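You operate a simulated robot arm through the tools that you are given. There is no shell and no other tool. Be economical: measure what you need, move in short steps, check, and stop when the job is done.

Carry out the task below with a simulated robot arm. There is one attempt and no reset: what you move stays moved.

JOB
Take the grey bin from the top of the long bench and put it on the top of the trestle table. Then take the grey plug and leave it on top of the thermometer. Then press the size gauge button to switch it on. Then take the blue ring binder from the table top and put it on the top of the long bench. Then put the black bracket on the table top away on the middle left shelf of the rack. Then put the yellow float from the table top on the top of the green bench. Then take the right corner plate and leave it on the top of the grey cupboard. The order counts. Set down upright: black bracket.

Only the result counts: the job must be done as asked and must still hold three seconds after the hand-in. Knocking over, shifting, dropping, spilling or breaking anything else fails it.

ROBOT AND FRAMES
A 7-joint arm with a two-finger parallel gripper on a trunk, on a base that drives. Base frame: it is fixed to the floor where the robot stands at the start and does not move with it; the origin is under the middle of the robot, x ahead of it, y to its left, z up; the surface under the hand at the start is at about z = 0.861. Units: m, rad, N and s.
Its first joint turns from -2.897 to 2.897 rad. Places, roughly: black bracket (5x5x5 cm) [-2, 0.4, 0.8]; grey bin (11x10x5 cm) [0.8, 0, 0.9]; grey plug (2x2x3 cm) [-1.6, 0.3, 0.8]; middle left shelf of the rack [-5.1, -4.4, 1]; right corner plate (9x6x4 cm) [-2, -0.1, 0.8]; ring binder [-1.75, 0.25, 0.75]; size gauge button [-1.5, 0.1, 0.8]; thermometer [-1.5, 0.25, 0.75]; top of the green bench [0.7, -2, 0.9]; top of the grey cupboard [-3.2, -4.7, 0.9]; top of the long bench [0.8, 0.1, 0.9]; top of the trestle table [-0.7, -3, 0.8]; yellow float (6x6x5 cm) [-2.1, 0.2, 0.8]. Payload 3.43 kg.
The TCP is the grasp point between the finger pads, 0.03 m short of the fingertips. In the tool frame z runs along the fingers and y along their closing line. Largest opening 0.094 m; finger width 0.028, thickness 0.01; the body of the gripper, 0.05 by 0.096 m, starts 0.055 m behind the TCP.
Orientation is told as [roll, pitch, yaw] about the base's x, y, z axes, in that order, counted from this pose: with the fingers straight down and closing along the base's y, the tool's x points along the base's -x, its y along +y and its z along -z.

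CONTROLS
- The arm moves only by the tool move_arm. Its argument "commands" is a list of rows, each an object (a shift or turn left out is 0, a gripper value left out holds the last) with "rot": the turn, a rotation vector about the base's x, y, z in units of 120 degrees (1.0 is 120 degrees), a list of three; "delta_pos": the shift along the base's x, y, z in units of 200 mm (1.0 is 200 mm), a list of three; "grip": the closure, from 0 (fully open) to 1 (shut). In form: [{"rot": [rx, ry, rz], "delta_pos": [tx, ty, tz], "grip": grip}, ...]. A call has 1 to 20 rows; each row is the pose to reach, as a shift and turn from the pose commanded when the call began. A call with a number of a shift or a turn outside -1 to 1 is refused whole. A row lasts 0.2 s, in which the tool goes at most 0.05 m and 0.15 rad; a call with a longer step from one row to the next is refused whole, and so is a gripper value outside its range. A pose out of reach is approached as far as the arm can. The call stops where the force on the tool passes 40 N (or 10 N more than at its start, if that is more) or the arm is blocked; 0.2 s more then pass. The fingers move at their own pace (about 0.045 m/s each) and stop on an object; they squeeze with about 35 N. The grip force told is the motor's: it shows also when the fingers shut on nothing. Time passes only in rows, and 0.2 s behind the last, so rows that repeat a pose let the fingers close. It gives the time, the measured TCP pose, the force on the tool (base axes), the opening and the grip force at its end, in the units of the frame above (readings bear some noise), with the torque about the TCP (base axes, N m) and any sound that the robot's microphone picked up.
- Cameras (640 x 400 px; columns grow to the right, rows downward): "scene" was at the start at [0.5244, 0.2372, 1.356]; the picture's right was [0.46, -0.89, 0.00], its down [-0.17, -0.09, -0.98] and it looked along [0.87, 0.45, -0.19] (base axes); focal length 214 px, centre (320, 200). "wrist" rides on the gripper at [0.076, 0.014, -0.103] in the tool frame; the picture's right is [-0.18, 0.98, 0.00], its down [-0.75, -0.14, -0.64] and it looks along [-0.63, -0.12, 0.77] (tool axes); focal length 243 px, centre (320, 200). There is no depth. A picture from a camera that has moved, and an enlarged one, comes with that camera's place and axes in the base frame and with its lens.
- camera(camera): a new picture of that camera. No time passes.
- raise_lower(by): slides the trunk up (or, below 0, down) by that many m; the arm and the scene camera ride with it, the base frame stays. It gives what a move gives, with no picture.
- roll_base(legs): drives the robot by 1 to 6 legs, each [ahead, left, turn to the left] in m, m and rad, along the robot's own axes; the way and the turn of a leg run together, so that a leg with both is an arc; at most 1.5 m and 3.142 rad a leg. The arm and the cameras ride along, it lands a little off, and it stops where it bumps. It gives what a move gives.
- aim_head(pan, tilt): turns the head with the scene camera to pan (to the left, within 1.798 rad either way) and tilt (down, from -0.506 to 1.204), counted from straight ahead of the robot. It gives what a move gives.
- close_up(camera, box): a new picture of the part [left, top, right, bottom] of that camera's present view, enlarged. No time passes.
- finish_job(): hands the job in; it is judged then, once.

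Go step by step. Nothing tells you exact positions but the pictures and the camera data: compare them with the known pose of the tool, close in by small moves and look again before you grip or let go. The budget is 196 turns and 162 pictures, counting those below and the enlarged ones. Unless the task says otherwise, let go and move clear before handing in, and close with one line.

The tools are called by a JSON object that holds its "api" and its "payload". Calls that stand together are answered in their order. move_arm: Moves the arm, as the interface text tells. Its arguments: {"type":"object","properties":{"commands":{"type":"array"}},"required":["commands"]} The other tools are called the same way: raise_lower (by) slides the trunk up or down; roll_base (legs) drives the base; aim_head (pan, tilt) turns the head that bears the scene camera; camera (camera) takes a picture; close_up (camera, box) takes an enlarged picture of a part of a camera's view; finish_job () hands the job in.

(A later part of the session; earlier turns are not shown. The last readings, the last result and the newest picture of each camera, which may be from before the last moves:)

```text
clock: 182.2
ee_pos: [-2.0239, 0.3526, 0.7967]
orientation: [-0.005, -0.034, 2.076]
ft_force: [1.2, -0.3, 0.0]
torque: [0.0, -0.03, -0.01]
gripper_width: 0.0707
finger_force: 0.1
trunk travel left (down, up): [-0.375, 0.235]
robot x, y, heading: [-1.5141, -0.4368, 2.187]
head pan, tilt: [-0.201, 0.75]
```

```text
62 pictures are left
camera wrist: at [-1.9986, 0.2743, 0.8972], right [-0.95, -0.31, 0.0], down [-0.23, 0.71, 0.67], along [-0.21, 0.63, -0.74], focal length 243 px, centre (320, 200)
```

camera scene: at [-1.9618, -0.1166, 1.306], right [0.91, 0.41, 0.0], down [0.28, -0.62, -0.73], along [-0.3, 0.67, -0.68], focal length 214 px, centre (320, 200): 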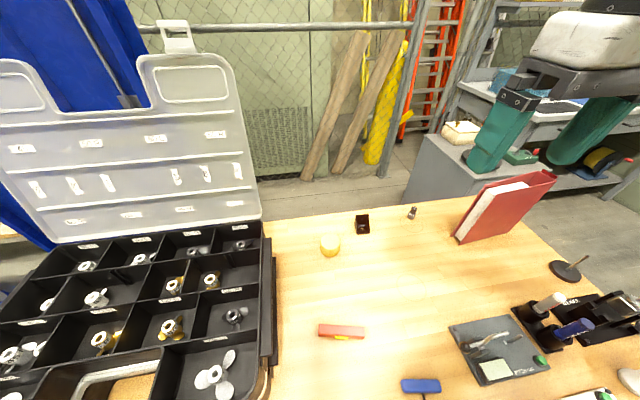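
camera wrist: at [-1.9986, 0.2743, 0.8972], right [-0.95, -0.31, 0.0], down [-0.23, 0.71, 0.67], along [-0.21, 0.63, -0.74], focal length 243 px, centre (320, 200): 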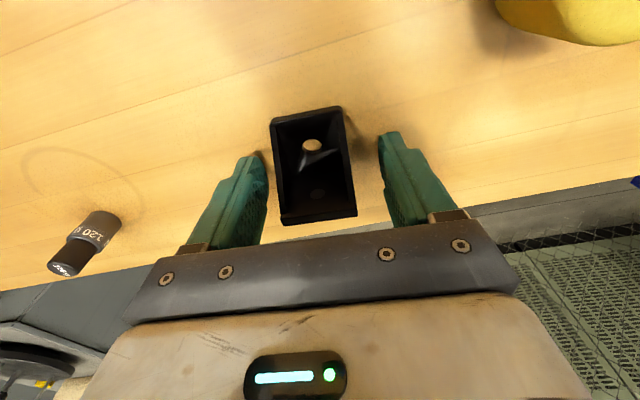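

{"api": "move_arm", "payload": {"commands": [{"delta_pos": [0.008, 0.003, 0], "grip": 0.4}, {"delta_pos": [0.008, 0.003, 0], "grip": 1}, {"delta_pos": [0.008, 0.003, 0], "grip": 1}, {"delta_pos": [0.008, 0.003, 0], "grip": 1}, {"delta_pos": [0.008, 0.003, 0], "grip": 1}]}}

{"api": "camera", "payload": {"camera": "wrist"}}

```text
clock: 183.4
ee_pos: [-2.0236, 0.354, 0.7968]
orientation: [-0.004, -0.035, 2.075]
ft_force: [0.1, 0.8, -1.1]
torque: [-0.05, -0.02, 0.0]
gripper_width: 0.0454
finger_force: 34.6
trunk travel left (down, up): [-0.375, 0.235]
robot x, y, heading: [-1.5113, -0.4386, 2.189]
head pan, tilt: [-0.201, 0.75]
```

```text
61 pictures are left
camera wrist: at [-1.9971, 0.2749, 0.8973], right [-0.95, -0.31, 0.0], down [-0.23, 0.71, 0.67], along [-0.21, 0.63, -0.74], focal length 243 px, centre (320, 200)
```

wrist: 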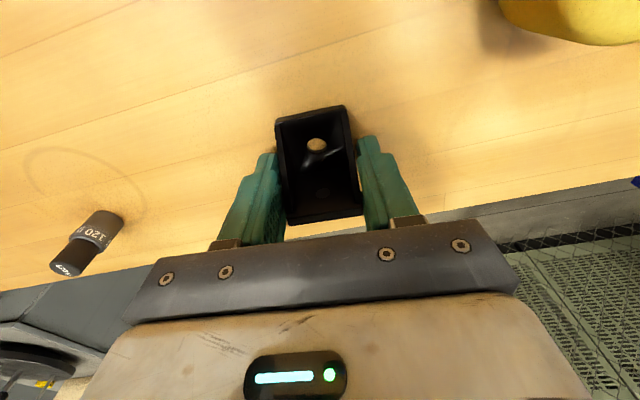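

Gripped at 4.5 cm. I lift, retract, back off and turn toward the far corner with the rack.

{"api": "move_arm", "payload": {"commands": [{"delta_pos": [0, 0, 0.06]}, {"delta_pos": [0, 0, 0.2]}, {"delta_pos": [0, 0, 0.4]}, {"delta_pos": [0, 0, 0.6]}, {"delta_pos": [0, 0, 0.8]}, {"delta_pos": [0, 0, 1.0]}, {"delta_pos": [0.12, -0.18, 1.0]}, {"delta_pos": [0.24, -0.36, 1.0]}, {"delta_pos": [0.36, -0.54, 1.0]}, {"delta_pos": [0.48, -0.72, 1.0]}, {"delta_pos": [0.6, -0.9, 1.0]}, {"delta_pos": [0.6, -0.9, 1.0]}]}}

{"api": "roll_base", "payload": {"legs": [[-0.6, 0, 0], [0, 0, 1.68]]}}

{"api": "aim_head", "payload": {"pan": 0.0, "tilt": 0.25}}

{"api": "camera", "payload": {"camera": "scene"}}

{"api": "camera", "payload": {"camera": "wrist"}}

```text
clock: 186.1
ee_pos: [-1.9016, 0.1723, 0.9976]
orientation: [-0.005, -0.033, 2.076]
ft_force: [0.3, -0.1, -1.6]
torque: [-0.02, -0.01, 0.01]
gripper_width: 0.0454
finger_force: 35.5
trunk travel left (down, up): [-0.375, 0.235]
robot x, y, heading: [-1.5116, -0.4409, 2.186]
head pan, tilt: [-0.201, 0.75]
```

```text
clock: 193.5
ee_pos: [-1.7317, -1.3817, 0.9975]
orientation: [-0.005, -0.036, -2.534]
ft_force: [0.3, 0.0, -0.8]
torque: [0.0, -0.03, -0.01]
gripper_width: 0.045
finger_force: 35.5
trunk travel left (down, up): [-0.375, 0.235]
robot x, y, heading: [-1.1653, -0.9303, -2.421]
head pan, tilt: [-0.201, 0.75]
```

```text
clock: 194.4
ee_pos: [-1.7326, -1.3815, 0.9977]
orientation: [-0.007, -0.034, -2.534]
ft_force: [0.6, 0.5, -1.5]
torque: [-0.02, -0.02, 0.03]
gripper_width: 0.0454
finger_force: 34.4
trunk travel left (down, up): [-0.375, 0.235]
robot x, y, heading: [-1.167, -0.922, -2.417]
head pan, tilt: [0.0, 0.25]
```

```text
60 pictures are left
camera scene: at [-1.437, -1.4306, 1.3509], right [-0.66, 0.75, 0.0], down [0.19, 0.16, -0.97], along [-0.73, -0.64, -0.25], focal length 214 px, centre (320, 200)
```

scene: 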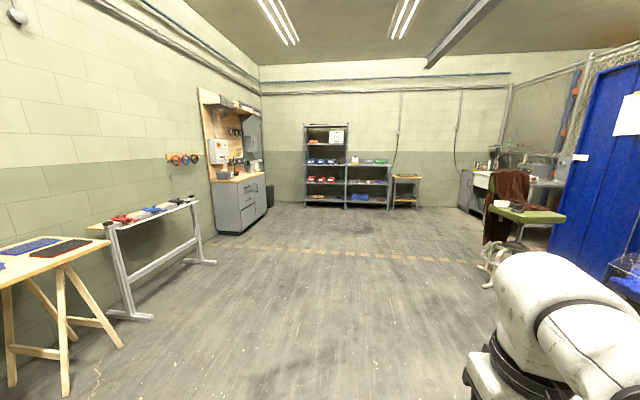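

```text
59 pictures are left
camera wrist: at [-1.6573, -1.3489, 1.0982], right [0.41, -0.91, 0.0], down [-0.68, -0.3, 0.67], along [-0.61, -0.28, -0.74], focal length 243 px, centre (320, 200)
```

wrist: 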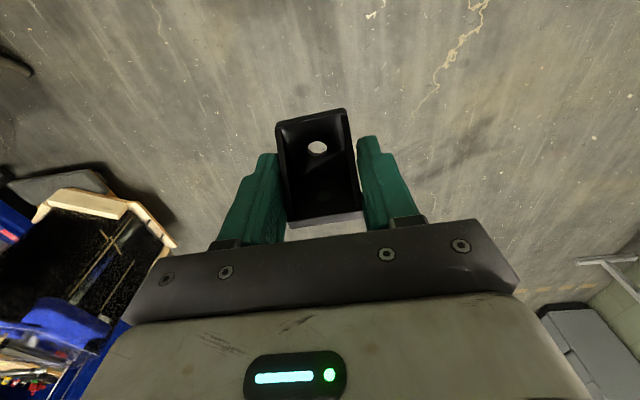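

The rack is straight ahead at the far wall. I zoom in to see its shelves.

{"api": "close_up", "payload": {"camera": "scene", "box": [280, 110, 440, 220]}}

```text
3.64 times, centred on (360, 165) of scene
camera zoom: at [-1.437, -1.4306, 1.3509], right [-0.66, 0.75, 0.0], down [0.19, 0.16, -0.97], along [-0.73, -0.64, -0.25], focal length 780 px, centre (174, 327)
```

zoom: 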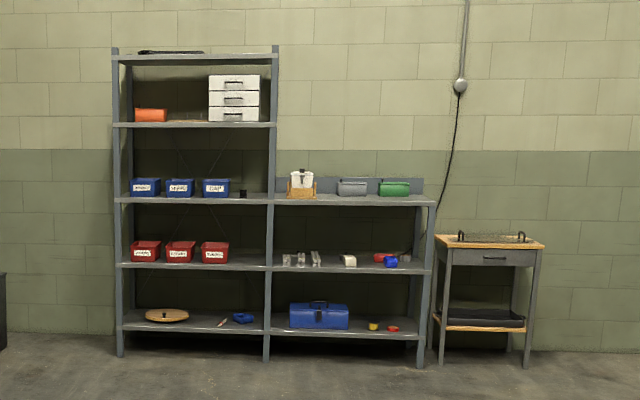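

The middle-left shelf is the one with the blue boxes at z≈0.93, with free space at its right end. I drive there, stopping about 1.2 m short.

{"api": "roll_base", "payload": {"legs": [[1.3, 0, 0], [1.3, 0, 0], [1.2, 0, 0], [0, 0, -0.13]]}}

{"api": "aim_head", "payload": {"pan": 0.0, "tilt": 0.3}}

{"api": "camera", "payload": {"camera": "scene"}}

```text
clock: 213.4
ee_pos: [-4.6646, -3.7931, 0.9971]
orientation: [-0.006, -0.034, -2.672]
ft_force: [0.6, -0.6, -0.9]
torque: [0.02, -0.01, -0.01]
gripper_width: 0.0456
finger_force: 35.1
trunk travel left (down, up): [-0.375, 0.235]
robot x, y, heading: [-4.04, -3.4277, -2.558]
head pan, tilt: [0.0, 0.25]
```

```text
clock: 214.0
ee_pos: [-4.6642, -3.7915, 0.9971]
orientation: [-0.005, -0.036, -2.673]
ft_force: [0.1, 0.3, -1.4]
torque: [-0.06, 0.01, 0.02]
gripper_width: 0.0451
finger_force: 34.7
trunk travel left (down, up): [-0.375, 0.235]
robot x, y, heading: [-4.0439, -3.4268, -2.555]
head pan, tilt: [0.0, 0.3]
```

```text
57 pictures are left
camera scene: at [-4.3797, -3.8828, 1.3463], right [-0.55, 0.83, 0.0], down [0.25, 0.16, -0.96], along [-0.8, -0.53, -0.3], focal length 214 px, centre (320, 200)
```

scene: 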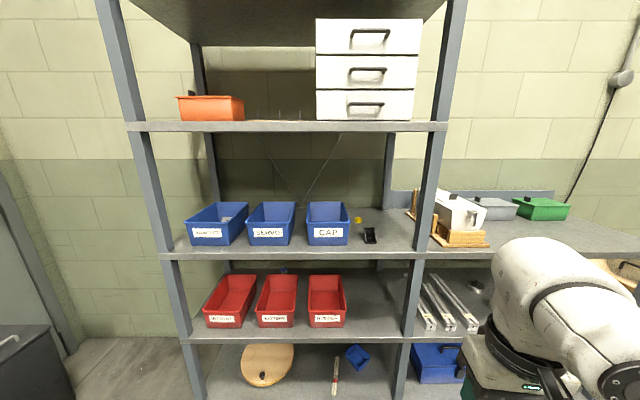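

The free spot is right of the small black part beside the CAP box. So the forearm clears the right post, I'll stand to the left of it; first I pull the hand in and to the right.

{"api": "move_arm", "payload": {"commands": [{"delta_pos": [0.03, 0.2, 0.08], "rot": [0, 0, 0.02]}, {"delta_pos": [0.06, 0.4, 0.16], "rot": [0, 0, 0.04]}, {"delta_pos": [0.09, 0.6, 0.24], "rot": [0, 0, 0.055]}, {"delta_pos": [0.12, 0.8, 0.32], "rot": [0, 0, 0.055]}, {"delta_pos": [0.15, 1.0, 0.4], "rot": [0, 0, 0.055]}]}}

{"api": "move_arm", "payload": {"commands": [{"delta_pos": [0.03, 0.2, 0]}, {"delta_pos": [0.06, 0.4, 0]}, {"delta_pos": [0.09, 0.6, 0]}, {"delta_pos": [0.12, 0.8, 0]}, {"delta_pos": [0.12, 1.0, 0]}, {"delta_pos": [0.12, 1.0, 0]}]}}

{"api": "roll_base", "payload": {"legs": [[0, 0.41, 0], [0.45, 0, 0]]}}

{"api": "aim_head", "payload": {"pan": -0.5, "tilt": 0.4}}

{"api": "camera", "payload": {"camera": "scene"}}

```text
clock: 215.2
ee_pos: [-4.6448, -3.618, 1.0735]
orientation: [-0.004, -0.034, -2.554]
ft_force: [0.0, 0.3, -0.9]
torque: [0.0, -0.02, 0.01]
gripper_width: 0.0452
finger_force: 35.5
out of reach, approached as far as the arm can: row 4, 5
trunk travel left (down, up): [-0.375, 0.235]
robot x, y, heading: [-4.0381, -3.4208, -2.565]
head pan, tilt: [0.0, 0.3]
```

```text
clock: 216.6
ee_pos: [-4.6216, -3.4152, 1.0764]
orientation: [-0.006, -0.034, -2.559]
ft_force: [0.4, 0.3, -1.1]
torque: [0.01, 0.01, 0.02]
gripper_width: 0.0453
finger_force: 35.2
trunk travel left (down, up): [-0.375, 0.235]
robot x, y, heading: [-4.0397, -3.4258, -2.556]
head pan, tilt: [0.0, 0.3]
```

```text
clock: 221.5
ee_pos: [-4.7726, -4.0102, 1.0764]
orientation: [-0.006, -0.035, -2.558]
ft_force: [1.0, -1.1, -1.1]
torque: [-0.02, 0.0, -0.03]
gripper_width: 0.0453
finger_force: 34.7
trunk travel left (down, up): [-0.375, 0.235]
robot x, y, heading: [-4.1899, -4.0175, -2.556]
head pan, tilt: [0.0, 0.3]
```

```text
clock: 222.4
ee_pos: [-4.7725, -4.0109, 1.0764]
orientation: [-0.006, -0.033, -2.558]
ft_force: [-0.2, 0.2, -0.9]
torque: [-0.03, 0.01, 0.01]
gripper_width: 0.0454
finger_force: 34.7
trunk travel left (down, up): [-0.375, 0.235]
robot x, y, heading: [-4.1906, -4.0178, -2.559]
head pan, tilt: [-0.499, 0.4]
```

```text
56 pictures are left
camera scene: at [-4.5445, -4.4334, 1.3371], right [-0.09, 1.0, 0.0], down [0.39, 0.03, -0.92], along [-0.92, -0.08, -0.39], focal length 214 px, centre (320, 200)
```

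scene: 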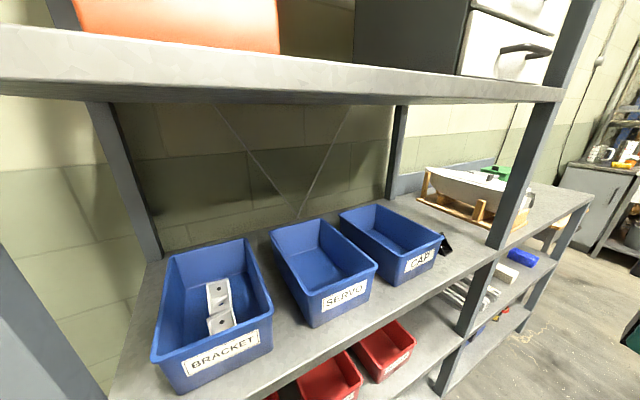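

The shelf is at z≈0.943, and the gap between the small black part and the right post is about 9 cm. I bring the bracket in front of the spot, just outside the rack.

{"api": "move_arm", "payload": {"commands": [{"delta_pos": [-0.2, 0.02, 0]}, {"delta_pos": [-0.4, 0.04, 0]}, {"delta_pos": [-0.6, 0.06, 0]}, {"delta_pos": [-0.8, 0.07, 0]}, {"delta_pos": [-0.95, 0.07, -0.05]}, {"delta_pos": [-0.95, 0.07, -0.05]}]}}

{"api": "aim_head", "payload": {"pan": -0.75, "tilt": 0.4}}

{"api": "camera", "payload": {"camera": "scene"}}

{"api": "camera", "payload": {"camera": "wrist"}}

```text
clock: 223.8
ee_pos: [-4.9629, -3.997, 1.0655]
orientation: [-0.004, -0.033, -2.557]
ft_force: [-0.2, 0.2, -0.1]
torque: [0.0, -0.03, 0.01]
gripper_width: 0.0453
finger_force: 34.5
trunk travel left (down, up): [-0.375, 0.235]
robot x, y, heading: [-4.1882, -4.0152, -2.552]
head pan, tilt: [-0.499, 0.4]
```

```text
clock: 224.6
ee_pos: [-4.9619, -3.9968, 1.0653]
orientation: [-0.004, -0.035, -2.556]
ft_force: [-0.2, 0.4, 0.2]
torque: [-0.04, 0.0, 0.02]
gripper_width: 0.0452
finger_force: 34.9
trunk travel left (down, up): [-0.375, 0.235]
robot x, y, heading: [-4.1916, -4.0204, -2.559]
head pan, tilt: [-0.75, 0.4]
```

```text
55 pictures are left
camera scene: at [-4.5437, -4.4102, 1.337], right [0.16, 0.99, 0.0], down [0.38, -0.06, -0.92], along [-0.91, 0.15, -0.39], focal length 214 px, centre (320, 200)
```

scene: 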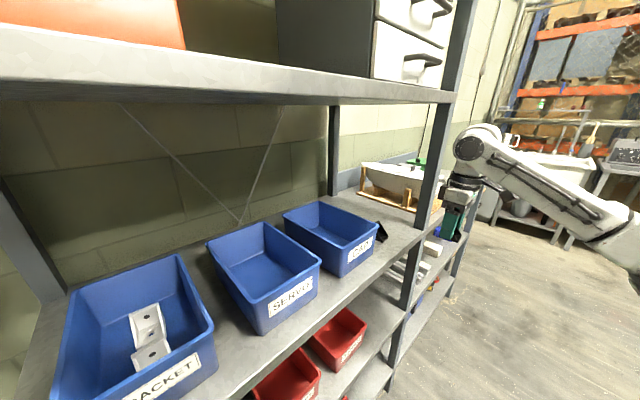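

```text
54 pictures are left
camera wrist: at [-4.8879, -3.9661, 1.1671], right [0.39, -0.92, 0.0], down [-0.69, -0.29, 0.67], along [-0.62, -0.26, -0.74], focal length 243 px, centre (320, 200)
```

wrist: 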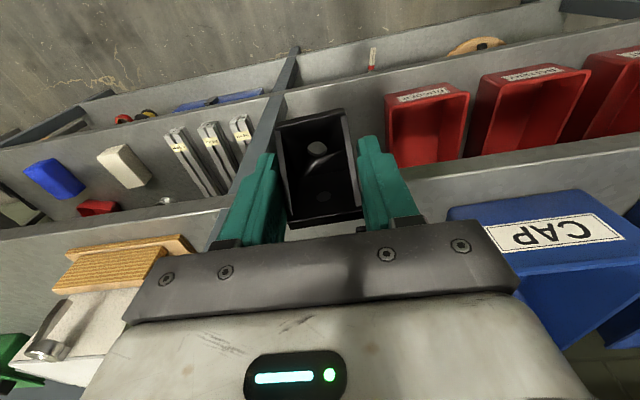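

Clearances look good: the post is about 6 cm from the gripper and the CAP box is beyond. I move in over the shelf.

{"api": "move_arm", "payload": {"commands": [{"delta_pos": [-0.18, -0.12, -0.05]}, {"delta_pos": [-0.36, -0.24, -0.1]}, {"delta_pos": [-0.54, -0.36, -0.1]}, {"delta_pos": [-0.71, -0.47, -0.1]}, {"delta_pos": [-0.71, -0.47, -0.1]}]}}

{"api": "camera", "payload": {"camera": "wrist"}}

{"api": "camera", "payload": {"camera": "scene"}}

```text
clock: 225.8
ee_pos: [-5.1033, -4.0925, 1.0464]
orientation: [-0.004, -0.034, -2.555]
ft_force: [0.5, 0.0, -0.7]
torque: [0.0, -0.02, 0.03]
gripper_width: 0.0453
finger_force: 35.0
trunk travel left (down, up): [-0.375, 0.235]
robot x, y, heading: [-4.1898, -4.0184, -2.559]
head pan, tilt: [-0.75, 0.4]
```

```text
53 pictures are left
camera wrist: at [-5.0299, -4.0607, 1.1469], right [0.39, -0.92, 0.0], down [-0.69, -0.29, 0.67], along [-0.62, -0.26, -0.74], focal length 243 px, centre (320, 200)
```

wrist: 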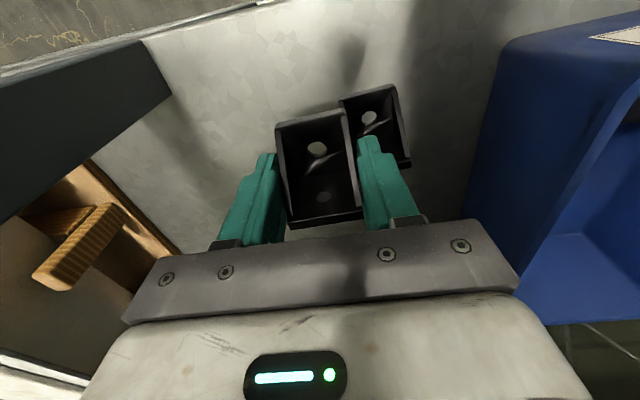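

```text
52 pictures are left
camera scene: at [-4.5437, -4.4103, 1.3369], right [0.17, 0.99, 0.0], down [0.38, -0.06, -0.92], along [-0.91, 0.15, -0.39], focal length 214 px, centre (320, 200)
```

scene: 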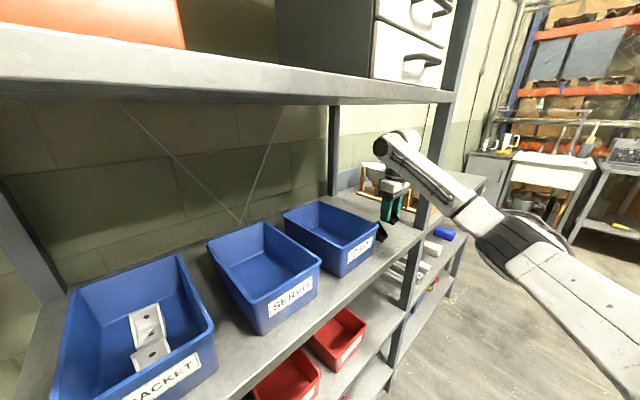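

An identical bracket already sits on the shelf just right of mine, so I shift 3.5 cm toward the post and 3.5 cm toward the front to clear it.

{"api": "move_arm", "payload": {"commands": [{"delta_pos": [0.03, 0.12, 0]}, {"delta_pos": [0.06, 0.244, 0]}, {"delta_pos": [0.06, 0.244, -0.1]}, {"delta_pos": [0.06, 0.244, -0.2]}, {"delta_pos": [0.06, 0.244, -0.2]}]}}

{"api": "camera", "payload": {"camera": "wrist"}}

{"api": "close_up", "payload": {"camera": "scene", "box": [350, 120, 470, 250]}}

```text
clock: 227.0
ee_pos: [-5.0926, -4.0416, 1.0071]
orientation: [-0.004, -0.034, -2.557]
ft_force: [1.2, -0.2, -0.7]
torque: [0.0, 0.01, 0.02]
gripper_width: 0.0452
finger_force: 34.6
trunk travel left (down, up): [-0.375, 0.235]
robot x, y, heading: [-4.1885, -4.0202, -2.556]
head pan, tilt: [-0.75, 0.4]
```

```text
51 pictures are left
camera wrist: at [-5.0178, -4.0109, 1.1075], right [0.39, -0.92, 0.0], down [-0.69, -0.29, 0.67], along [-0.62, -0.26, -0.74], focal length 243 px, centre (320, 200)
```

wrist: 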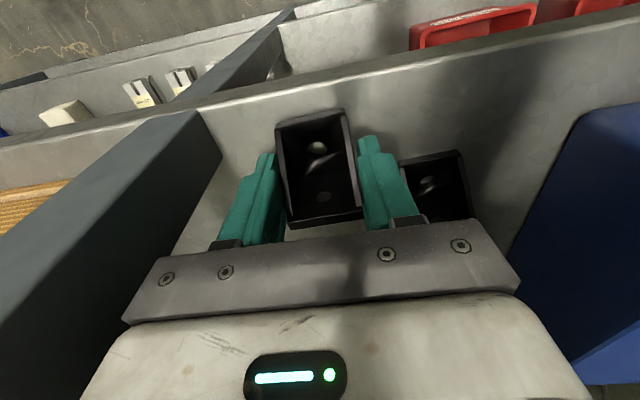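

```text
3.08 times, centred on (410, 185) of scene
camera zoom: at [-4.5438, -4.4101, 1.337], right [0.17, 0.99, 0.0], down [0.38, -0.06, -0.92], along [-0.91, 0.15, -0.39], focal length 660 px, centre (43, 246)
```

zoom: 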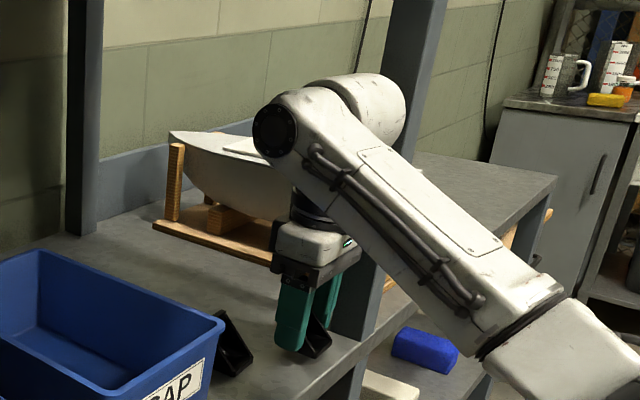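

The bracket is clear of both neighbours. I nudge it 5 mm deeper and lower until contact.

{"api": "move_arm", "payload": {"commands": [{"delta_pos": [-0.02, -0.014, -0.02]}, {"delta_pos": [-0.02, -0.014, -0.05]}, {"delta_pos": [-0.02, -0.014, -0.07]}, {"delta_pos": [-0.02, -0.014, -0.085]}, {"delta_pos": [-0.02, -0.014, -0.1]}, {"delta_pos": [-0.02, -0.014, -0.11]}]}}

{"api": "close_up", "payload": {"camera": "scene", "box": [370, 170, 440, 250]}}

```text
clock: 228.4
ee_pos: [-5.0967, -4.0451, 0.9903]
orientation: [-0.012, -0.041, -2.554]
ft_force: [6.6, -1.6, 12.3]
torque: [-0.27, -0.55, 0.12]
gripper_width: 0.0454
finger_force: 35.0
trunk travel left (down, up): [-0.375, 0.235]
robot x, y, heading: [-4.1886, -4.0189, -2.557]
head pan, tilt: [-0.75, 0.4]
stopped in row 6: the force on the tool passed its limit at 43 N (the readings are from after the stop); the commanded pose is now the measured one
```

```text
5.00 times, centred on (405, 210) of scene
camera zoom: at [-4.5428, -4.4104, 1.3368], right [0.16, 0.99, 0.0], down [0.38, -0.06, -0.92], along [-0.91, 0.15, -0.39], focal length 1072 px, centre (-105, 150)
```

zoom: 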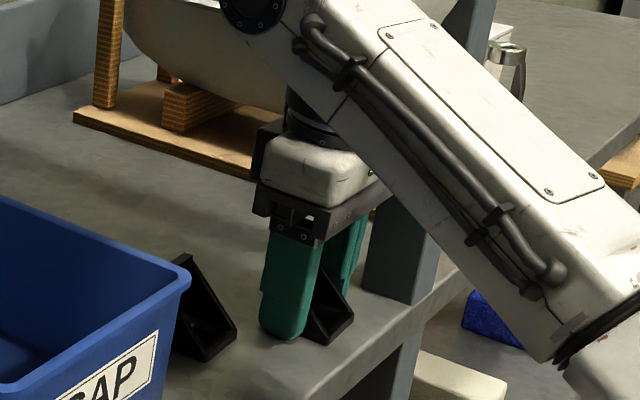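

It's resting on the shelf. I ease off, open moderately, lift, and withdraw.

{"api": "move_arm", "payload": {"commands": [{"delta_pos": [0, 0, 0.005], "grip": 0.45}, {"delta_pos": [0, 0, 0.005], "grip": 0.4}, {"delta_pos": [0, 0, 0.01], "grip": 0.36}, {"delta_pos": [0, 0, 0.01], "grip": 0.36}]}}

{"api": "camera", "payload": {"camera": "wrist"}}

```text
clock: 229.4
ee_pos: [-5.0961, -4.0458, 0.9911]
orientation: [-0.009, -0.04, -2.552]
ft_force: [-0.2, 2.7, 2.6]
torque: [0.01, -0.07, 0.05]
gripper_width: 0.0593
finger_force: 0.1
trunk travel left (down, up): [-0.375, 0.235]
robot x, y, heading: [-4.1932, -4.0172, -2.559]
head pan, tilt: [-0.75, 0.4]
```

```text
48 pictures are left
camera wrist: at [-5.022, -4.0148, 1.091], right [0.39, -0.92, 0.0], down [-0.68, -0.29, 0.67], along [-0.62, -0.26, -0.74], focal length 243 px, centre (320, 200)
```

wrist: 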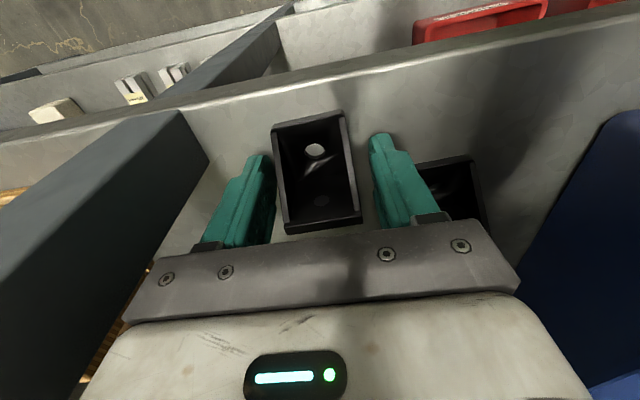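

Released and free of neighbours. I lift a little and withdraw outward.

{"api": "move_arm", "payload": {"commands": [{"delta_pos": [0, 0, 0.1]}, {"delta_pos": [0, 0, 0.2]}, {"delta_pos": [0, 0, 0.29]}, {"delta_pos": [0.16, 0.1, 0.29]}, {"delta_pos": [0.34, 0.22, 0.29]}, {"delta_pos": [0.5, 0.33, 0.29]}, {"delta_pos": [0.68, 0.45, 0.29]}, {"delta_pos": [0.84, 0.56, 0.29]}, {"delta_pos": [1.0, 0.66, 0.29]}, {"delta_pos": [1.0, 0.66, 0.29]}]}}

{"api": "camera", "payload": {"camera": "scene"}}

{"api": "camera", "payload": {"camera": "wrist"}}

```text
clock: 231.6
ee_pos: [-4.8968, -3.9128, 1.049]
orientation: [-0.01, -0.041, -2.555]
ft_force: [0.4, -1.0, 0.6]
torque: [0.02, -0.02, -0.02]
gripper_width: 0.0599
finger_force: 0.1
trunk travel left (down, up): [-0.375, 0.235]
robot x, y, heading: [-4.1902, -4.0178, -2.553]
head pan, tilt: [-0.75, 0.4]
```

```text
47 pictures are left
camera scene: at [-4.5435, -4.4102, 1.3371], right [0.17, 0.99, 0.0], down [0.38, -0.06, -0.92], along [-0.91, 0.15, -0.39], focal length 214 px, centre (320, 200)
```

scene: 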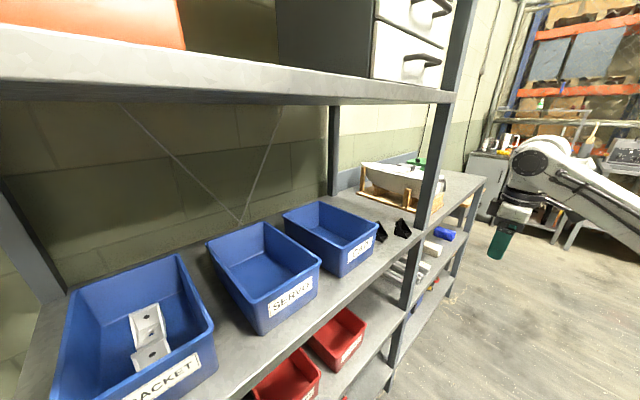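

```text
46 pictures are left
camera wrist: at [-4.8226, -3.8822, 1.1485], right [0.39, -0.92, 0.0], down [-0.68, -0.29, 0.67], along [-0.62, -0.26, -0.74], focal length 243 px, centre (320, 200)
```

wrist: 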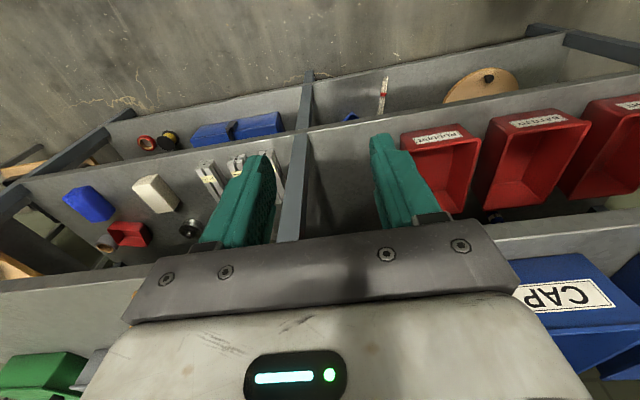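

The bracket is upright on the shelf. I raise the hand and drive back to the table for the yellow float.

{"api": "roll_base", "payload": {"legs": [[-1.4, 0, 0], [0, 0, -1.537], [0, -1.4, 0], [0, -1.37, 0], [0.95, 0, 0]]}}

{"api": "move_arm", "payload": {"commands": [{"delta_pos": [0, 0, 0.2], "grip": 0}, {"delta_pos": [0, 0, 0.4], "grip": 0}, {"delta_pos": [0, 0, 0.6], "grip": 0}, {"delta_pos": [0, 0, 0.6], "grip": 0}]}}

{"api": "aim_head", "payload": {"pan": 0.0, "tilt": 0.5}}

{"api": "camera", "payload": {"camera": "scene"}}

```text
clock: 259.9
ee_pos: [-1.1984, -0.1758, 1.0491]
orientation: [-0.01, -0.04, 2.171]
ft_force: [-0.1, 0.8, 0.3]
torque: [-0.02, -0.01, 0.02]
gripper_width: 0.0603
finger_force: 0.1
trunk travel left (down, up): [-0.375, 0.235]
robot x, y, heading: [-1.2873, -0.8832, 2.168]
head pan, tilt: [-0.75, 0.4]
```

```text
clock: 260.9
ee_pos: [-1.1989, -0.1746, 1.1673]
orientation: [-0.012, -0.042, 2.173]
ft_force: [0.7, -0.2, 0.6]
torque: [0.03, 0.01, 0.01]
gripper_width: 0.0941
finger_force: 0.1
trunk travel left (down, up): [-0.375, 0.235]
robot x, y, heading: [-1.2893, -0.885, 2.169]
head pan, tilt: [-0.75, 0.4]
```

```text
clock: 262.0
ee_pos: [-1.1993, -0.1747, 1.1683]
orientation: [-0.011, -0.043, 2.174]
ft_force: [0.2, 0.2, 0.5]
torque: [-0.01, 0.02, 0.0]
gripper_width: 0.0941
finger_force: 0.0
trunk travel left (down, up): [-0.375, 0.235]
robot x, y, heading: [-1.2874, -0.8815, 2.169]
head pan, tilt: [0.0, 0.499]
```

```text
45 pictures are left
camera scene: at [-1.7543, -0.556, 1.3279], right [0.83, 0.56, 0.0], down [0.27, -0.4, -0.88], along [-0.5, 0.72, -0.48], focal length 214 px, centre (320, 200)
```

scene: 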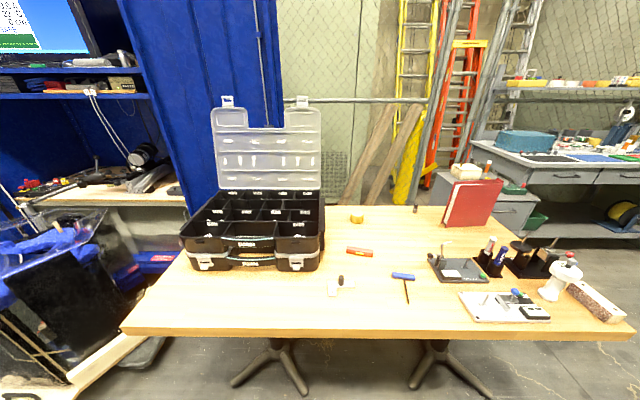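

{"api": "roll_base", "payload": {"legs": [[0.47, 0, 0]]}}

{"api": "move_arm", "payload": {"commands": [{"delta_pos": [-0.24, 0.0, 0]}, {"delta_pos": [-0.48, 0.0, 0]}, {"delta_pos": [-0.72, 0.0, 0]}, {"delta_pos": [-0.96, 0.0, 0]}, {"delta_pos": [-1.0, 0.0, 0]}]}}

{"api": "move_arm", "payload": {"commands": [{"delta_pos": [-0.24, 0.0, 0]}, {"delta_pos": [-0.48, 0.0, 0]}, {"delta_pos": [-0.72, 0.0, 0]}, {"delta_pos": [-0.96, 0.0, 0]}, {"delta_pos": [-1.0, 0.0, 0]}]}}

{"api": "aim_head", "payload": {"pan": -0.2, "tilt": 0.75}}

{"api": "camera", "payload": {"camera": "wrist"}}

{"api": "camera", "payload": {"camera": "scene"}}

```text
clock: 264.8
ee_pos: [-1.4624, 0.2119, 1.1688]
orientation: [-0.01, -0.042, 2.171]
ft_force: [-0.5, -0.3, -0.4]
torque: [0.0, 0.03, 0.01]
gripper_width: 0.0941
finger_force: 0.1
trunk travel left (down, up): [-0.375, 0.235]
robot x, y, heading: [-1.5589, -0.495, 2.168]
head pan, tilt: [0.0, 0.499]
```

```text
clock: 266.0
ee_pos: [-1.6624, 0.2122, 1.1688]
orientation: [-0.01, -0.043, 2.174]
ft_force: [0.1, 0.8, 0.6]
torque: [-0.04, -0.01, 0.04]
gripper_width: 0.0941
finger_force: 0.0
trunk travel left (down, up): [-0.375, 0.235]
robot x, y, heading: [-1.5546, -0.4934, 2.169]
head pan, tilt: [0.0, 0.499]
```

```text
clock: 267.2
ee_pos: [-1.8621, 0.2141, 1.1688]
orientation: [-0.011, -0.042, 2.169]
ft_force: [-0.5, 0.1, 0.6]
torque: [0.0, -0.02, -0.02]
gripper_width: 0.0938
finger_force: 0.1
trunk travel left (down, up): [-0.375, 0.235]
robot x, y, heading: [-1.5588, -0.5005, 2.166]
head pan, tilt: [0.0, 0.499]
```

```text
clock: 267.9
ee_pos: [-1.8623, 0.2144, 1.1688]
orientation: [-0.01, -0.043, 2.173]
ft_force: [-0.6, -0.4, -0.2]
torque: [0.02, 0.04, 0.01]
gripper_width: 0.0941
finger_force: 0.1
trunk travel left (down, up): [-0.375, 0.235]
robot x, y, heading: [-1.554, -0.5006, 2.169]
head pan, tilt: [-0.201, 0.75]
```

```text
44 pictures are left
camera wrist: at [-1.8291, 0.1375, 1.2688], right [-0.92, -0.4, 0.0], down [-0.3, 0.68, 0.67], along [-0.27, 0.62, -0.74], focal length 243 px, centre (320, 200)
```

wrist: 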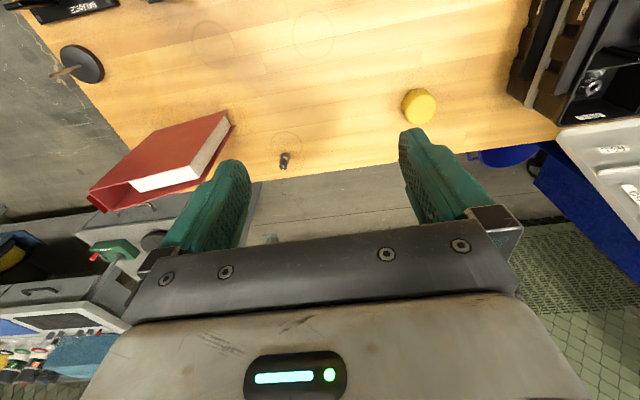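

```text
43 pictures are left
camera scene: at [-1.9992, -0.1665, 1.306], right [0.92, 0.39, 0.0], down [0.26, -0.63, -0.73], along [-0.28, 0.67, -0.68], focal length 214 px, centre (320, 200)
```

scene: 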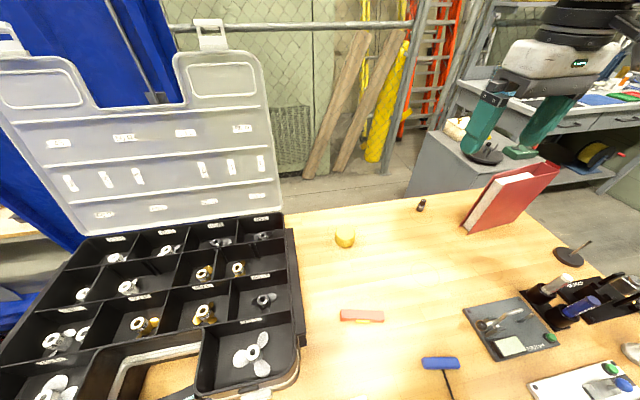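

The float is at about (-2.076, 0.218). I move above it and descend part way.

{"api": "move_arm", "payload": {"commands": [{"delta_pos": [-0.24, 0, 0]}, {"delta_pos": [-0.48, 0.01, 0]}, {"delta_pos": [-0.72, 0.02, 0]}, {"delta_pos": [-0.96, 0.02, 0]}, {"delta_pos": [-1.0, 0.02, -0.2]}, {"delta_pos": [-1.0, 0.02, -0.4]}, {"delta_pos": [-1.0, 0.02, -0.6]}, {"delta_pos": [-1.0, 0.02, -0.8]}, {"delta_pos": [-1.0, 0.02, -1.0]}, {"delta_pos": [-1.0, 0.02, -1.0]}]}}

{"api": "camera", "payload": {"camera": "wrist"}}

{"api": "close_up", "payload": {"camera": "scene", "box": [290, 150, 400, 270]}}

```text
clock: 270.1
ee_pos: [-2.0621, 0.2139, 0.9672]
orientation: [-0.009, -0.043, 2.171]
ft_force: [0.1, -1.3, 1.0]
torque: [-0.01, -0.02, -0.02]
gripper_width: 0.094
finger_force: 0.0
trunk travel left (down, up): [-0.375, 0.235]
robot x, y, heading: [-1.5556, -0.4982, 2.168]
head pan, tilt: [-0.201, 0.75]
```

```text
42 pictures are left
camera wrist: at [-2.029, 0.1391, 1.0672], right [-0.92, -0.4, 0.0], down [-0.3, 0.67, 0.67], along [-0.27, 0.62, -0.74], focal length 243 px, centre (320, 200)
```

wrist: 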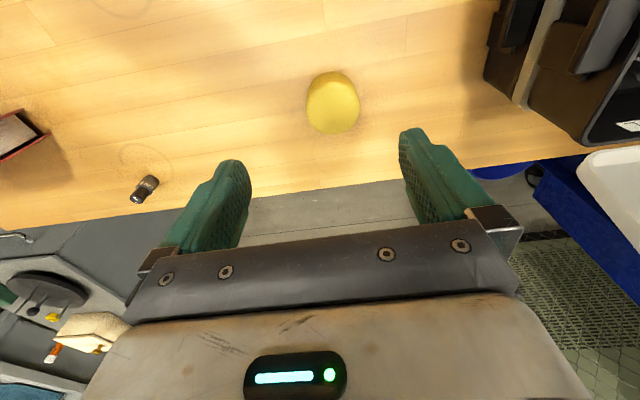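

```text
3.33 times, centred on (345, 210) of scene
camera zoom: at [-1.9993, -0.1665, 1.3059], right [0.92, 0.39, 0.0], down [0.26, -0.63, -0.73], along [-0.28, 0.67, -0.68], focal length 715 px, centre (237, 167)
```

zoom: 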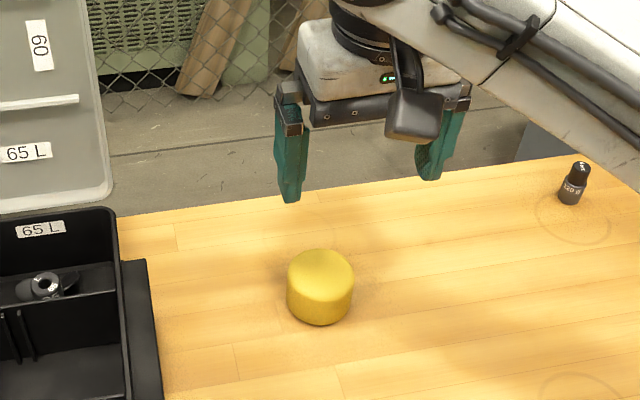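

The float's centre is at (-2.084, 0.227). I align and descend around it.

{"api": "move_arm", "payload": {"commands": [{"delta_pos": [-0.11, 0.065, 0]}, {"delta_pos": [-0.11, 0.065, -0.2]}, {"delta_pos": [-0.11, 0.065, -0.4]}, {"delta_pos": [-0.11, 0.065, -0.6]}, {"delta_pos": [-0.11, 0.065, -0.75]}, {"delta_pos": [-0.11, 0.065, -0.85]}, {"delta_pos": [-0.11, 0.065, -0.85]}]}}

{"api": "camera", "payload": {"camera": "wrist"}}

```text
clock: 271.7
ee_pos: [-2.0831, 0.2298, 0.7979]
orientation: [-0.012, -0.039, 2.171]
ft_force: [0.4, -0.3, 0.2]
torque: [0.04, -0.01, -0.03]
gripper_width: 0.0941
finger_force: 0.1
trunk travel left (down, up): [-0.375, 0.235]
robot x, y, heading: [-1.5593, -0.5013, 2.17]
head pan, tilt: [-0.201, 0.75]
```

```text
40 pictures are left
camera wrist: at [-2.0498, 0.1535, 0.8973], right [-0.92, -0.4, 0.0], down [-0.3, 0.68, 0.67], along [-0.27, 0.62, -0.74], focal length 243 px, centre (320, 200)
```

wrist: 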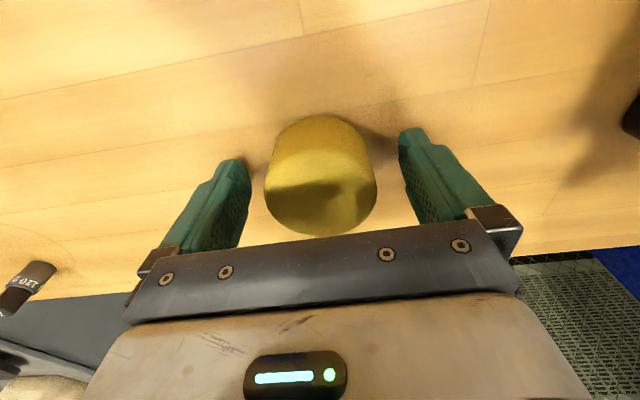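

The float is centred between the fingers. I close, lift and retract.

{"api": "move_arm", "payload": {"commands": [{"grip": 0.3}, {"grip": 1}, {"grip": 1}, {"grip": 1}, {"grip": 1}]}}

{"api": "move_arm", "payload": {"commands": [{"delta_pos": [0, 0, 0.06]}, {"delta_pos": [0, 0, 0.2]}, {"delta_pos": [0, 0, 0.4]}, {"delta_pos": [0, 0, 0.6]}, {"delta_pos": [0, 0, 0.8]}, {"delta_pos": [0, 0, 1.0]}, {"delta_pos": [0.12, -0.18, 1.0]}, {"delta_pos": [0.24, -0.36, 1.0]}, {"delta_pos": [0.36, -0.54, 1.0]}, {"delta_pos": [0.48, -0.72, 1.0]}, {"delta_pos": [0.6, -0.9, 1.0]}, {"delta_pos": [0.6, -0.9, 1.0]}]}}

{"api": "camera", "payload": {"camera": "wrist"}}

```text
clock: 272.9
ee_pos: [-2.0826, 0.2295, 0.798]
orientation: [-0.011, -0.042, 2.171]
ft_force: [-0.1, 0.2, -0.2]
torque: [-0.05, 0.02, -0.02]
gripper_width: 0.0584
finger_force: 34.5
trunk travel left (down, up): [-0.375, 0.235]
robot x, y, heading: [-1.5555, -0.4978, 2.166]
head pan, tilt: [-0.201, 0.75]
```

```text
clock: 275.5
ee_pos: [-1.9641, 0.0494, 0.9984]
orientation: [-0.01, -0.041, 2.171]
ft_force: [0.0, 0.5, -0.3]
torque: [0.02, -0.01, 0.02]
gripper_width: 0.058
finger_force: 34.5
trunk travel left (down, up): [-0.375, 0.235]
robot x, y, heading: [-1.5567, -0.5004, 2.173]
head pan, tilt: [-0.201, 0.75]
```

```text
39 pictures are left
camera wrist: at [-1.9321, -0.0261, 1.0978], right [-0.92, -0.4, 0.0], down [-0.3, 0.68, 0.67], along [-0.27, 0.62, -0.74], focal length 243 px, centre (320, 200)
```

wrist: 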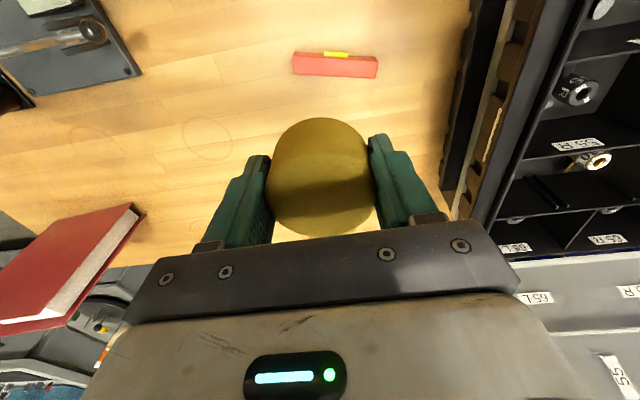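

The float is held. I raise it, back off, turn and drive to the green bench.

{"api": "move_arm", "payload": {"commands": [{"delta_pos": [0, 0, 0.25]}, {"delta_pos": [0, 0, 0.5]}, {"delta_pos": [0, 0, 0.75]}, {"delta_pos": [0, 0, 0.75]}]}}

{"api": "roll_base", "payload": {"legs": [[-0.5, 0, 0], [0, 0, -3.14], [0, 0.38, 0], [0.7, 0, 0]]}}

{"api": "aim_head", "payload": {"pan": -0.1, "tilt": 0.55}}

{"api": "camera", "payload": {"camera": "scene"}}

```text
clock: 276.5
ee_pos: [-1.9644, 0.0502, 1.1456]
orientation: [-0.01, -0.044, 2.172]
ft_force: [0.1, 0.1, -0.9]
torque: [0.01, -0.01, 0.0]
gripper_width: 0.0582
finger_force: 34.8
trunk travel left (down, up): [-0.375, 0.235]
robot x, y, heading: [-1.5559, -0.4991, 2.17]
head pan, tilt: [-0.201, 0.75]
```

```text
clock: 292.3
ee_pos: [-0.1616, -1.8288, 1.1467]
orientation: [-0.01, -0.042, -0.971]
ft_force: [0.2, 0.8, -0.4]
torque: [0.0, 0.01, -0.02]
gripper_width: 0.058
finger_force: 35.1
trunk travel left (down, up): [-0.375, 0.235]
robot x, y, heading: [-0.5709, -1.2797, -0.976]
head pan, tilt: [-0.201, 0.75]
```

```text
clock: 293.0
ee_pos: [-0.1614, -1.8275, 1.1464]
orientation: [-0.01, -0.042, -0.971]
ft_force: [0.3, -0.4, 0.2]
torque: [-0.02, 0.01, -0.01]
gripper_width: 0.0582
finger_force: 35.0
trunk travel left (down, up): [-0.375, 0.235]
robot x, y, heading: [-0.5684, -1.2815, -0.976]
head pan, tilt: [-0.099, 0.55]
```

```text
38 pictures are left
camera scene: at [-0.1164, -1.6163, 1.3232], right [-0.88, -0.48, 0.0], down [-0.25, 0.46, -0.85], along [0.41, -0.75, -0.52], focal length 214 px, centre (320, 200)
```

scene: 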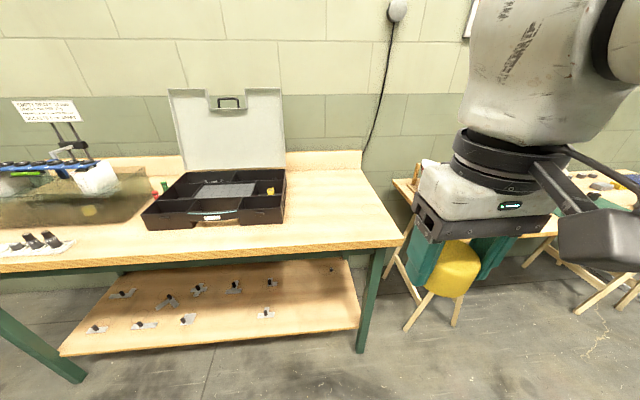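

There's free space at the right end of the green bench. I move 0.4 m closer, then position over (0.12, -2.25).

{"api": "roll_base", "payload": {"legs": [[0.4, 0, 0]]}}

{"api": "move_arm", "payload": {"commands": [{"delta_pos": [0.15, -0.2, 0]}, {"delta_pos": [0.3, -0.42, 0]}, {"delta_pos": [0.3, -0.42, -0.2]}, {"delta_pos": [0.3, -0.42, -0.4]}, {"delta_pos": [0.3, -0.42, -0.6]}, {"delta_pos": [0.3, -0.42, -0.8]}, {"delta_pos": [0.3, -0.42, -0.8]}]}}

{"api": "camera", "payload": {"camera": "scene"}}

{"api": "camera", "payload": {"camera": "wrist"}}

```text
clock: 295.5
ee_pos: [0.0651, -2.1613, 1.1476]
orientation: [-0.011, -0.042, -0.97]
ft_force: [0.4, 0.6, 0.0]
torque: [0.02, -0.03, 0.04]
gripper_width: 0.0581
finger_force: 34.8
trunk travel left (down, up): [-0.375, 0.235]
robot x, y, heading: [-0.3437, -1.6138, -0.979]
head pan, tilt: [-0.099, 0.55]
```

```text
refused: row 2 steps farther than a row can; nothing moved
```

```text
37 pictures are left
camera scene: at [0.1105, -1.9497, 1.3233], right [-0.88, -0.48, 0.0], down [-0.25, 0.46, -0.85], along [0.41, -0.75, -0.52], focal length 214 px, centre (320, 200)
```

scene: 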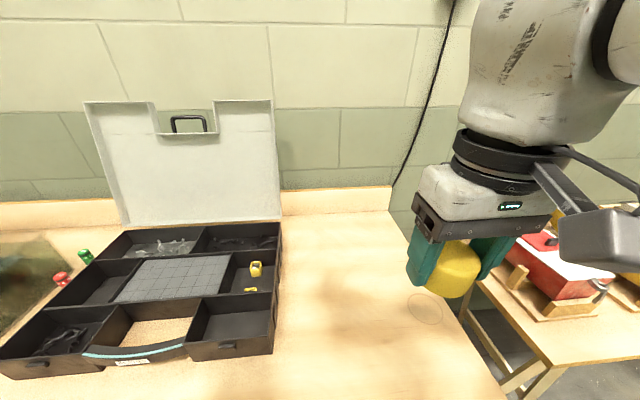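

```text
36 pictures are left
camera wrist: at [0.0326, -2.0876, 1.2468], right [0.92, 0.4, 0.0], down [0.3, -0.68, 0.67], along [0.27, -0.62, -0.74], focal length 243 px, centre (320, 200)
```

wrist: 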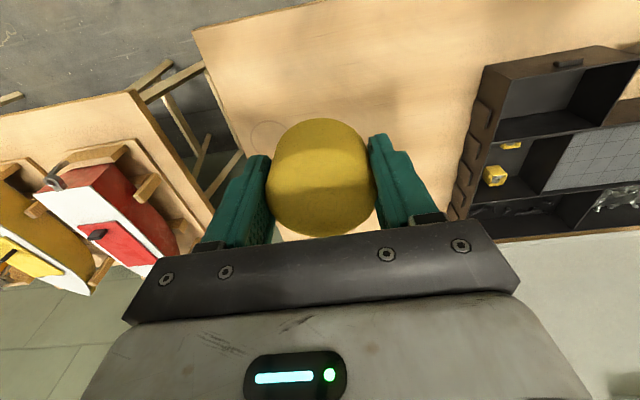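

{"api": "move_arm", "payload": {"commands": [{"delta_pos": [0.12, -0.15, 0]}, {"delta_pos": [0.24, -0.3, 0]}, {"delta_pos": [0.36, -0.44, 0]}, {"delta_pos": [0.36, -0.44, -0.2]}, {"delta_pos": [0.36, -0.44, -0.4]}, {"delta_pos": [0.36, -0.44, -0.6]}, {"delta_pos": [0.36, -0.44, -0.8]}, {"delta_pos": [0.36, -0.44, -1.0]}, {"delta_pos": [0.36, -0.44, -1.0]}]}}

{"api": "camera", "payload": {"camera": "scene"}}

```text
clock: 297.5
ee_pos: [0.1373, -2.2503, 0.9468]
orientation: [-0.011, -0.041, -0.974]
ft_force: [1.2, -0.4, 0.3]
torque: [0.0, -0.03, 0.0]
gripper_width: 0.0582
finger_force: 35.2
trunk travel left (down, up): [-0.375, 0.235]
robot x, y, heading: [-0.3431, -1.6133, -0.973]
head pan, tilt: [-0.099, 0.55]
```

```text
35 pictures are left
camera scene: at [0.1106, -1.9498, 1.3233], right [-0.88, -0.48, 0.0], down [-0.25, 0.46, -0.85], along [0.41, -0.75, -0.52], focal length 214 px, centre (320, 200)
```

scene: 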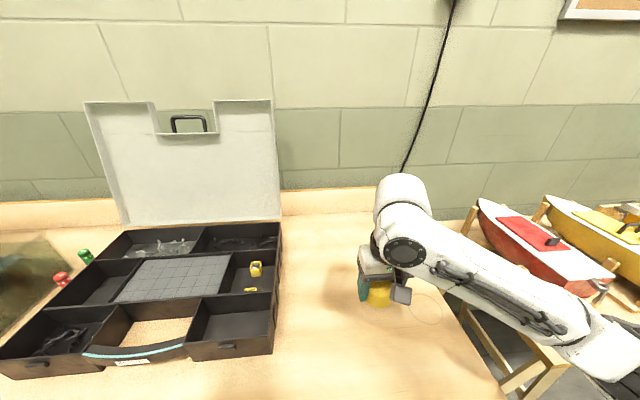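

Good free spot. I lower with small steps near the surface.

{"api": "move_arm", "payload": {"commands": [{"delta_pos": [0, 0, -0.1]}, {"delta_pos": [0, 0, -0.2]}, {"delta_pos": [0, 0, -0.25]}, {"delta_pos": [0, 0, -0.27]}, {"delta_pos": [0, 0, -0.29]}, {"delta_pos": [0, 0, -0.31]}, {"delta_pos": [0, 0, -0.33]}, {"delta_pos": [0, 0, -0.35]}, {"delta_pos": [0, 0, -0.37]}, {"delta_pos": [0, 0, -0.39]}, {"delta_pos": [0, 0, -0.41]}, {"delta_pos": [0, 0, -0.43]}]}}

```text
clock: 298.6
ee_pos: [0.1369, -2.2514, 0.8963]
orientation: [-0.009, -0.057, -0.971]
ft_force: [-2.2, 5.5, 21.6]
torque: [0.5, 0.25, 0.02]
gripper_width: 0.0583
finger_force: 35.1
trunk travel left (down, up): [-0.375, 0.235]
robot x, y, heading: [-0.3409, -1.6133, -0.977]
head pan, tilt: [-0.099, 0.55]
stopped in row 5: the force on the tool passed its limit at 42 N (the readings are from after the stop); the commanded pose is now the measured one
```

Contact is made. I release and lift.

{"api": "move_arm", "payload": {"commands": [{"delta_pos": [0, 0, 0.005], "grip": 0.9}, {"delta_pos": [0, 0, 0.01], "grip": 0.3}, {"delta_pos": [0, 0, 0.01], "grip": 0}, {"delta_pos": [0, 0, 0.01], "grip": 0}, {"delta_pos": [0, 0, 0.01], "grip": 0}, {"delta_pos": [0, 0, 0.15], "grip": 0}, {"delta_pos": [0, 0, 0.35], "grip": 0}, {"delta_pos": [0, 0, 0.55], "grip": 0}, {"delta_pos": [0, 0, 0.75], "grip": 0}, {"delta_pos": [0, 0, 0.95], "grip": 0}, {"delta_pos": [-0.12, 0.16, 1], "grip": 0}, {"delta_pos": [-0.26, 0.34, 1], "grip": 0}, {"delta_pos": [-0.4, 0.52, 1], "grip": 0}, {"delta_pos": [-0.4, 0.52, 1], "grip": 0}]}}

{"api": "camera", "payload": {"camera": "scene"}}

```text
clock: 301.6
ee_pos: [0.0589, -2.1474, 1.0952]
orientation: [-0.011, -0.05, -0.975]
ft_force: [0.3, 0.2, -1.5]
torque: [-0.02, 0.02, -0.01]
gripper_width: 0.0942
finger_force: 0.0
trunk travel left (down, up): [-0.375, 0.235]
robot x, y, heading: [-0.3424, -1.6102, -0.973]
head pan, tilt: [-0.099, 0.55]
```

```text
34 pictures are left
camera scene: at [0.1105, -1.9496, 1.3233], right [-0.88, -0.48, 0.0], down [-0.25, 0.46, -0.85], along [0.41, -0.75, -0.52], focal length 214 px, centre (320, 200)
```

scene: 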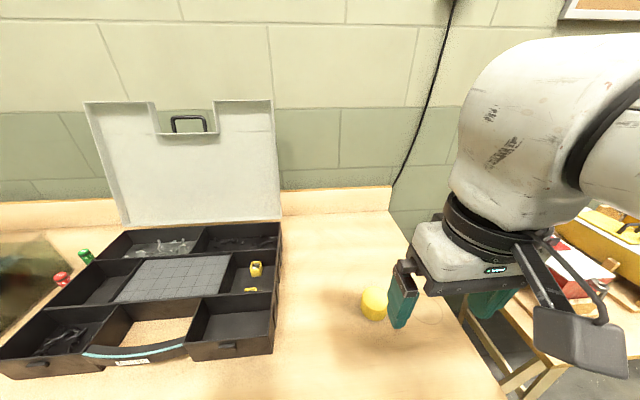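

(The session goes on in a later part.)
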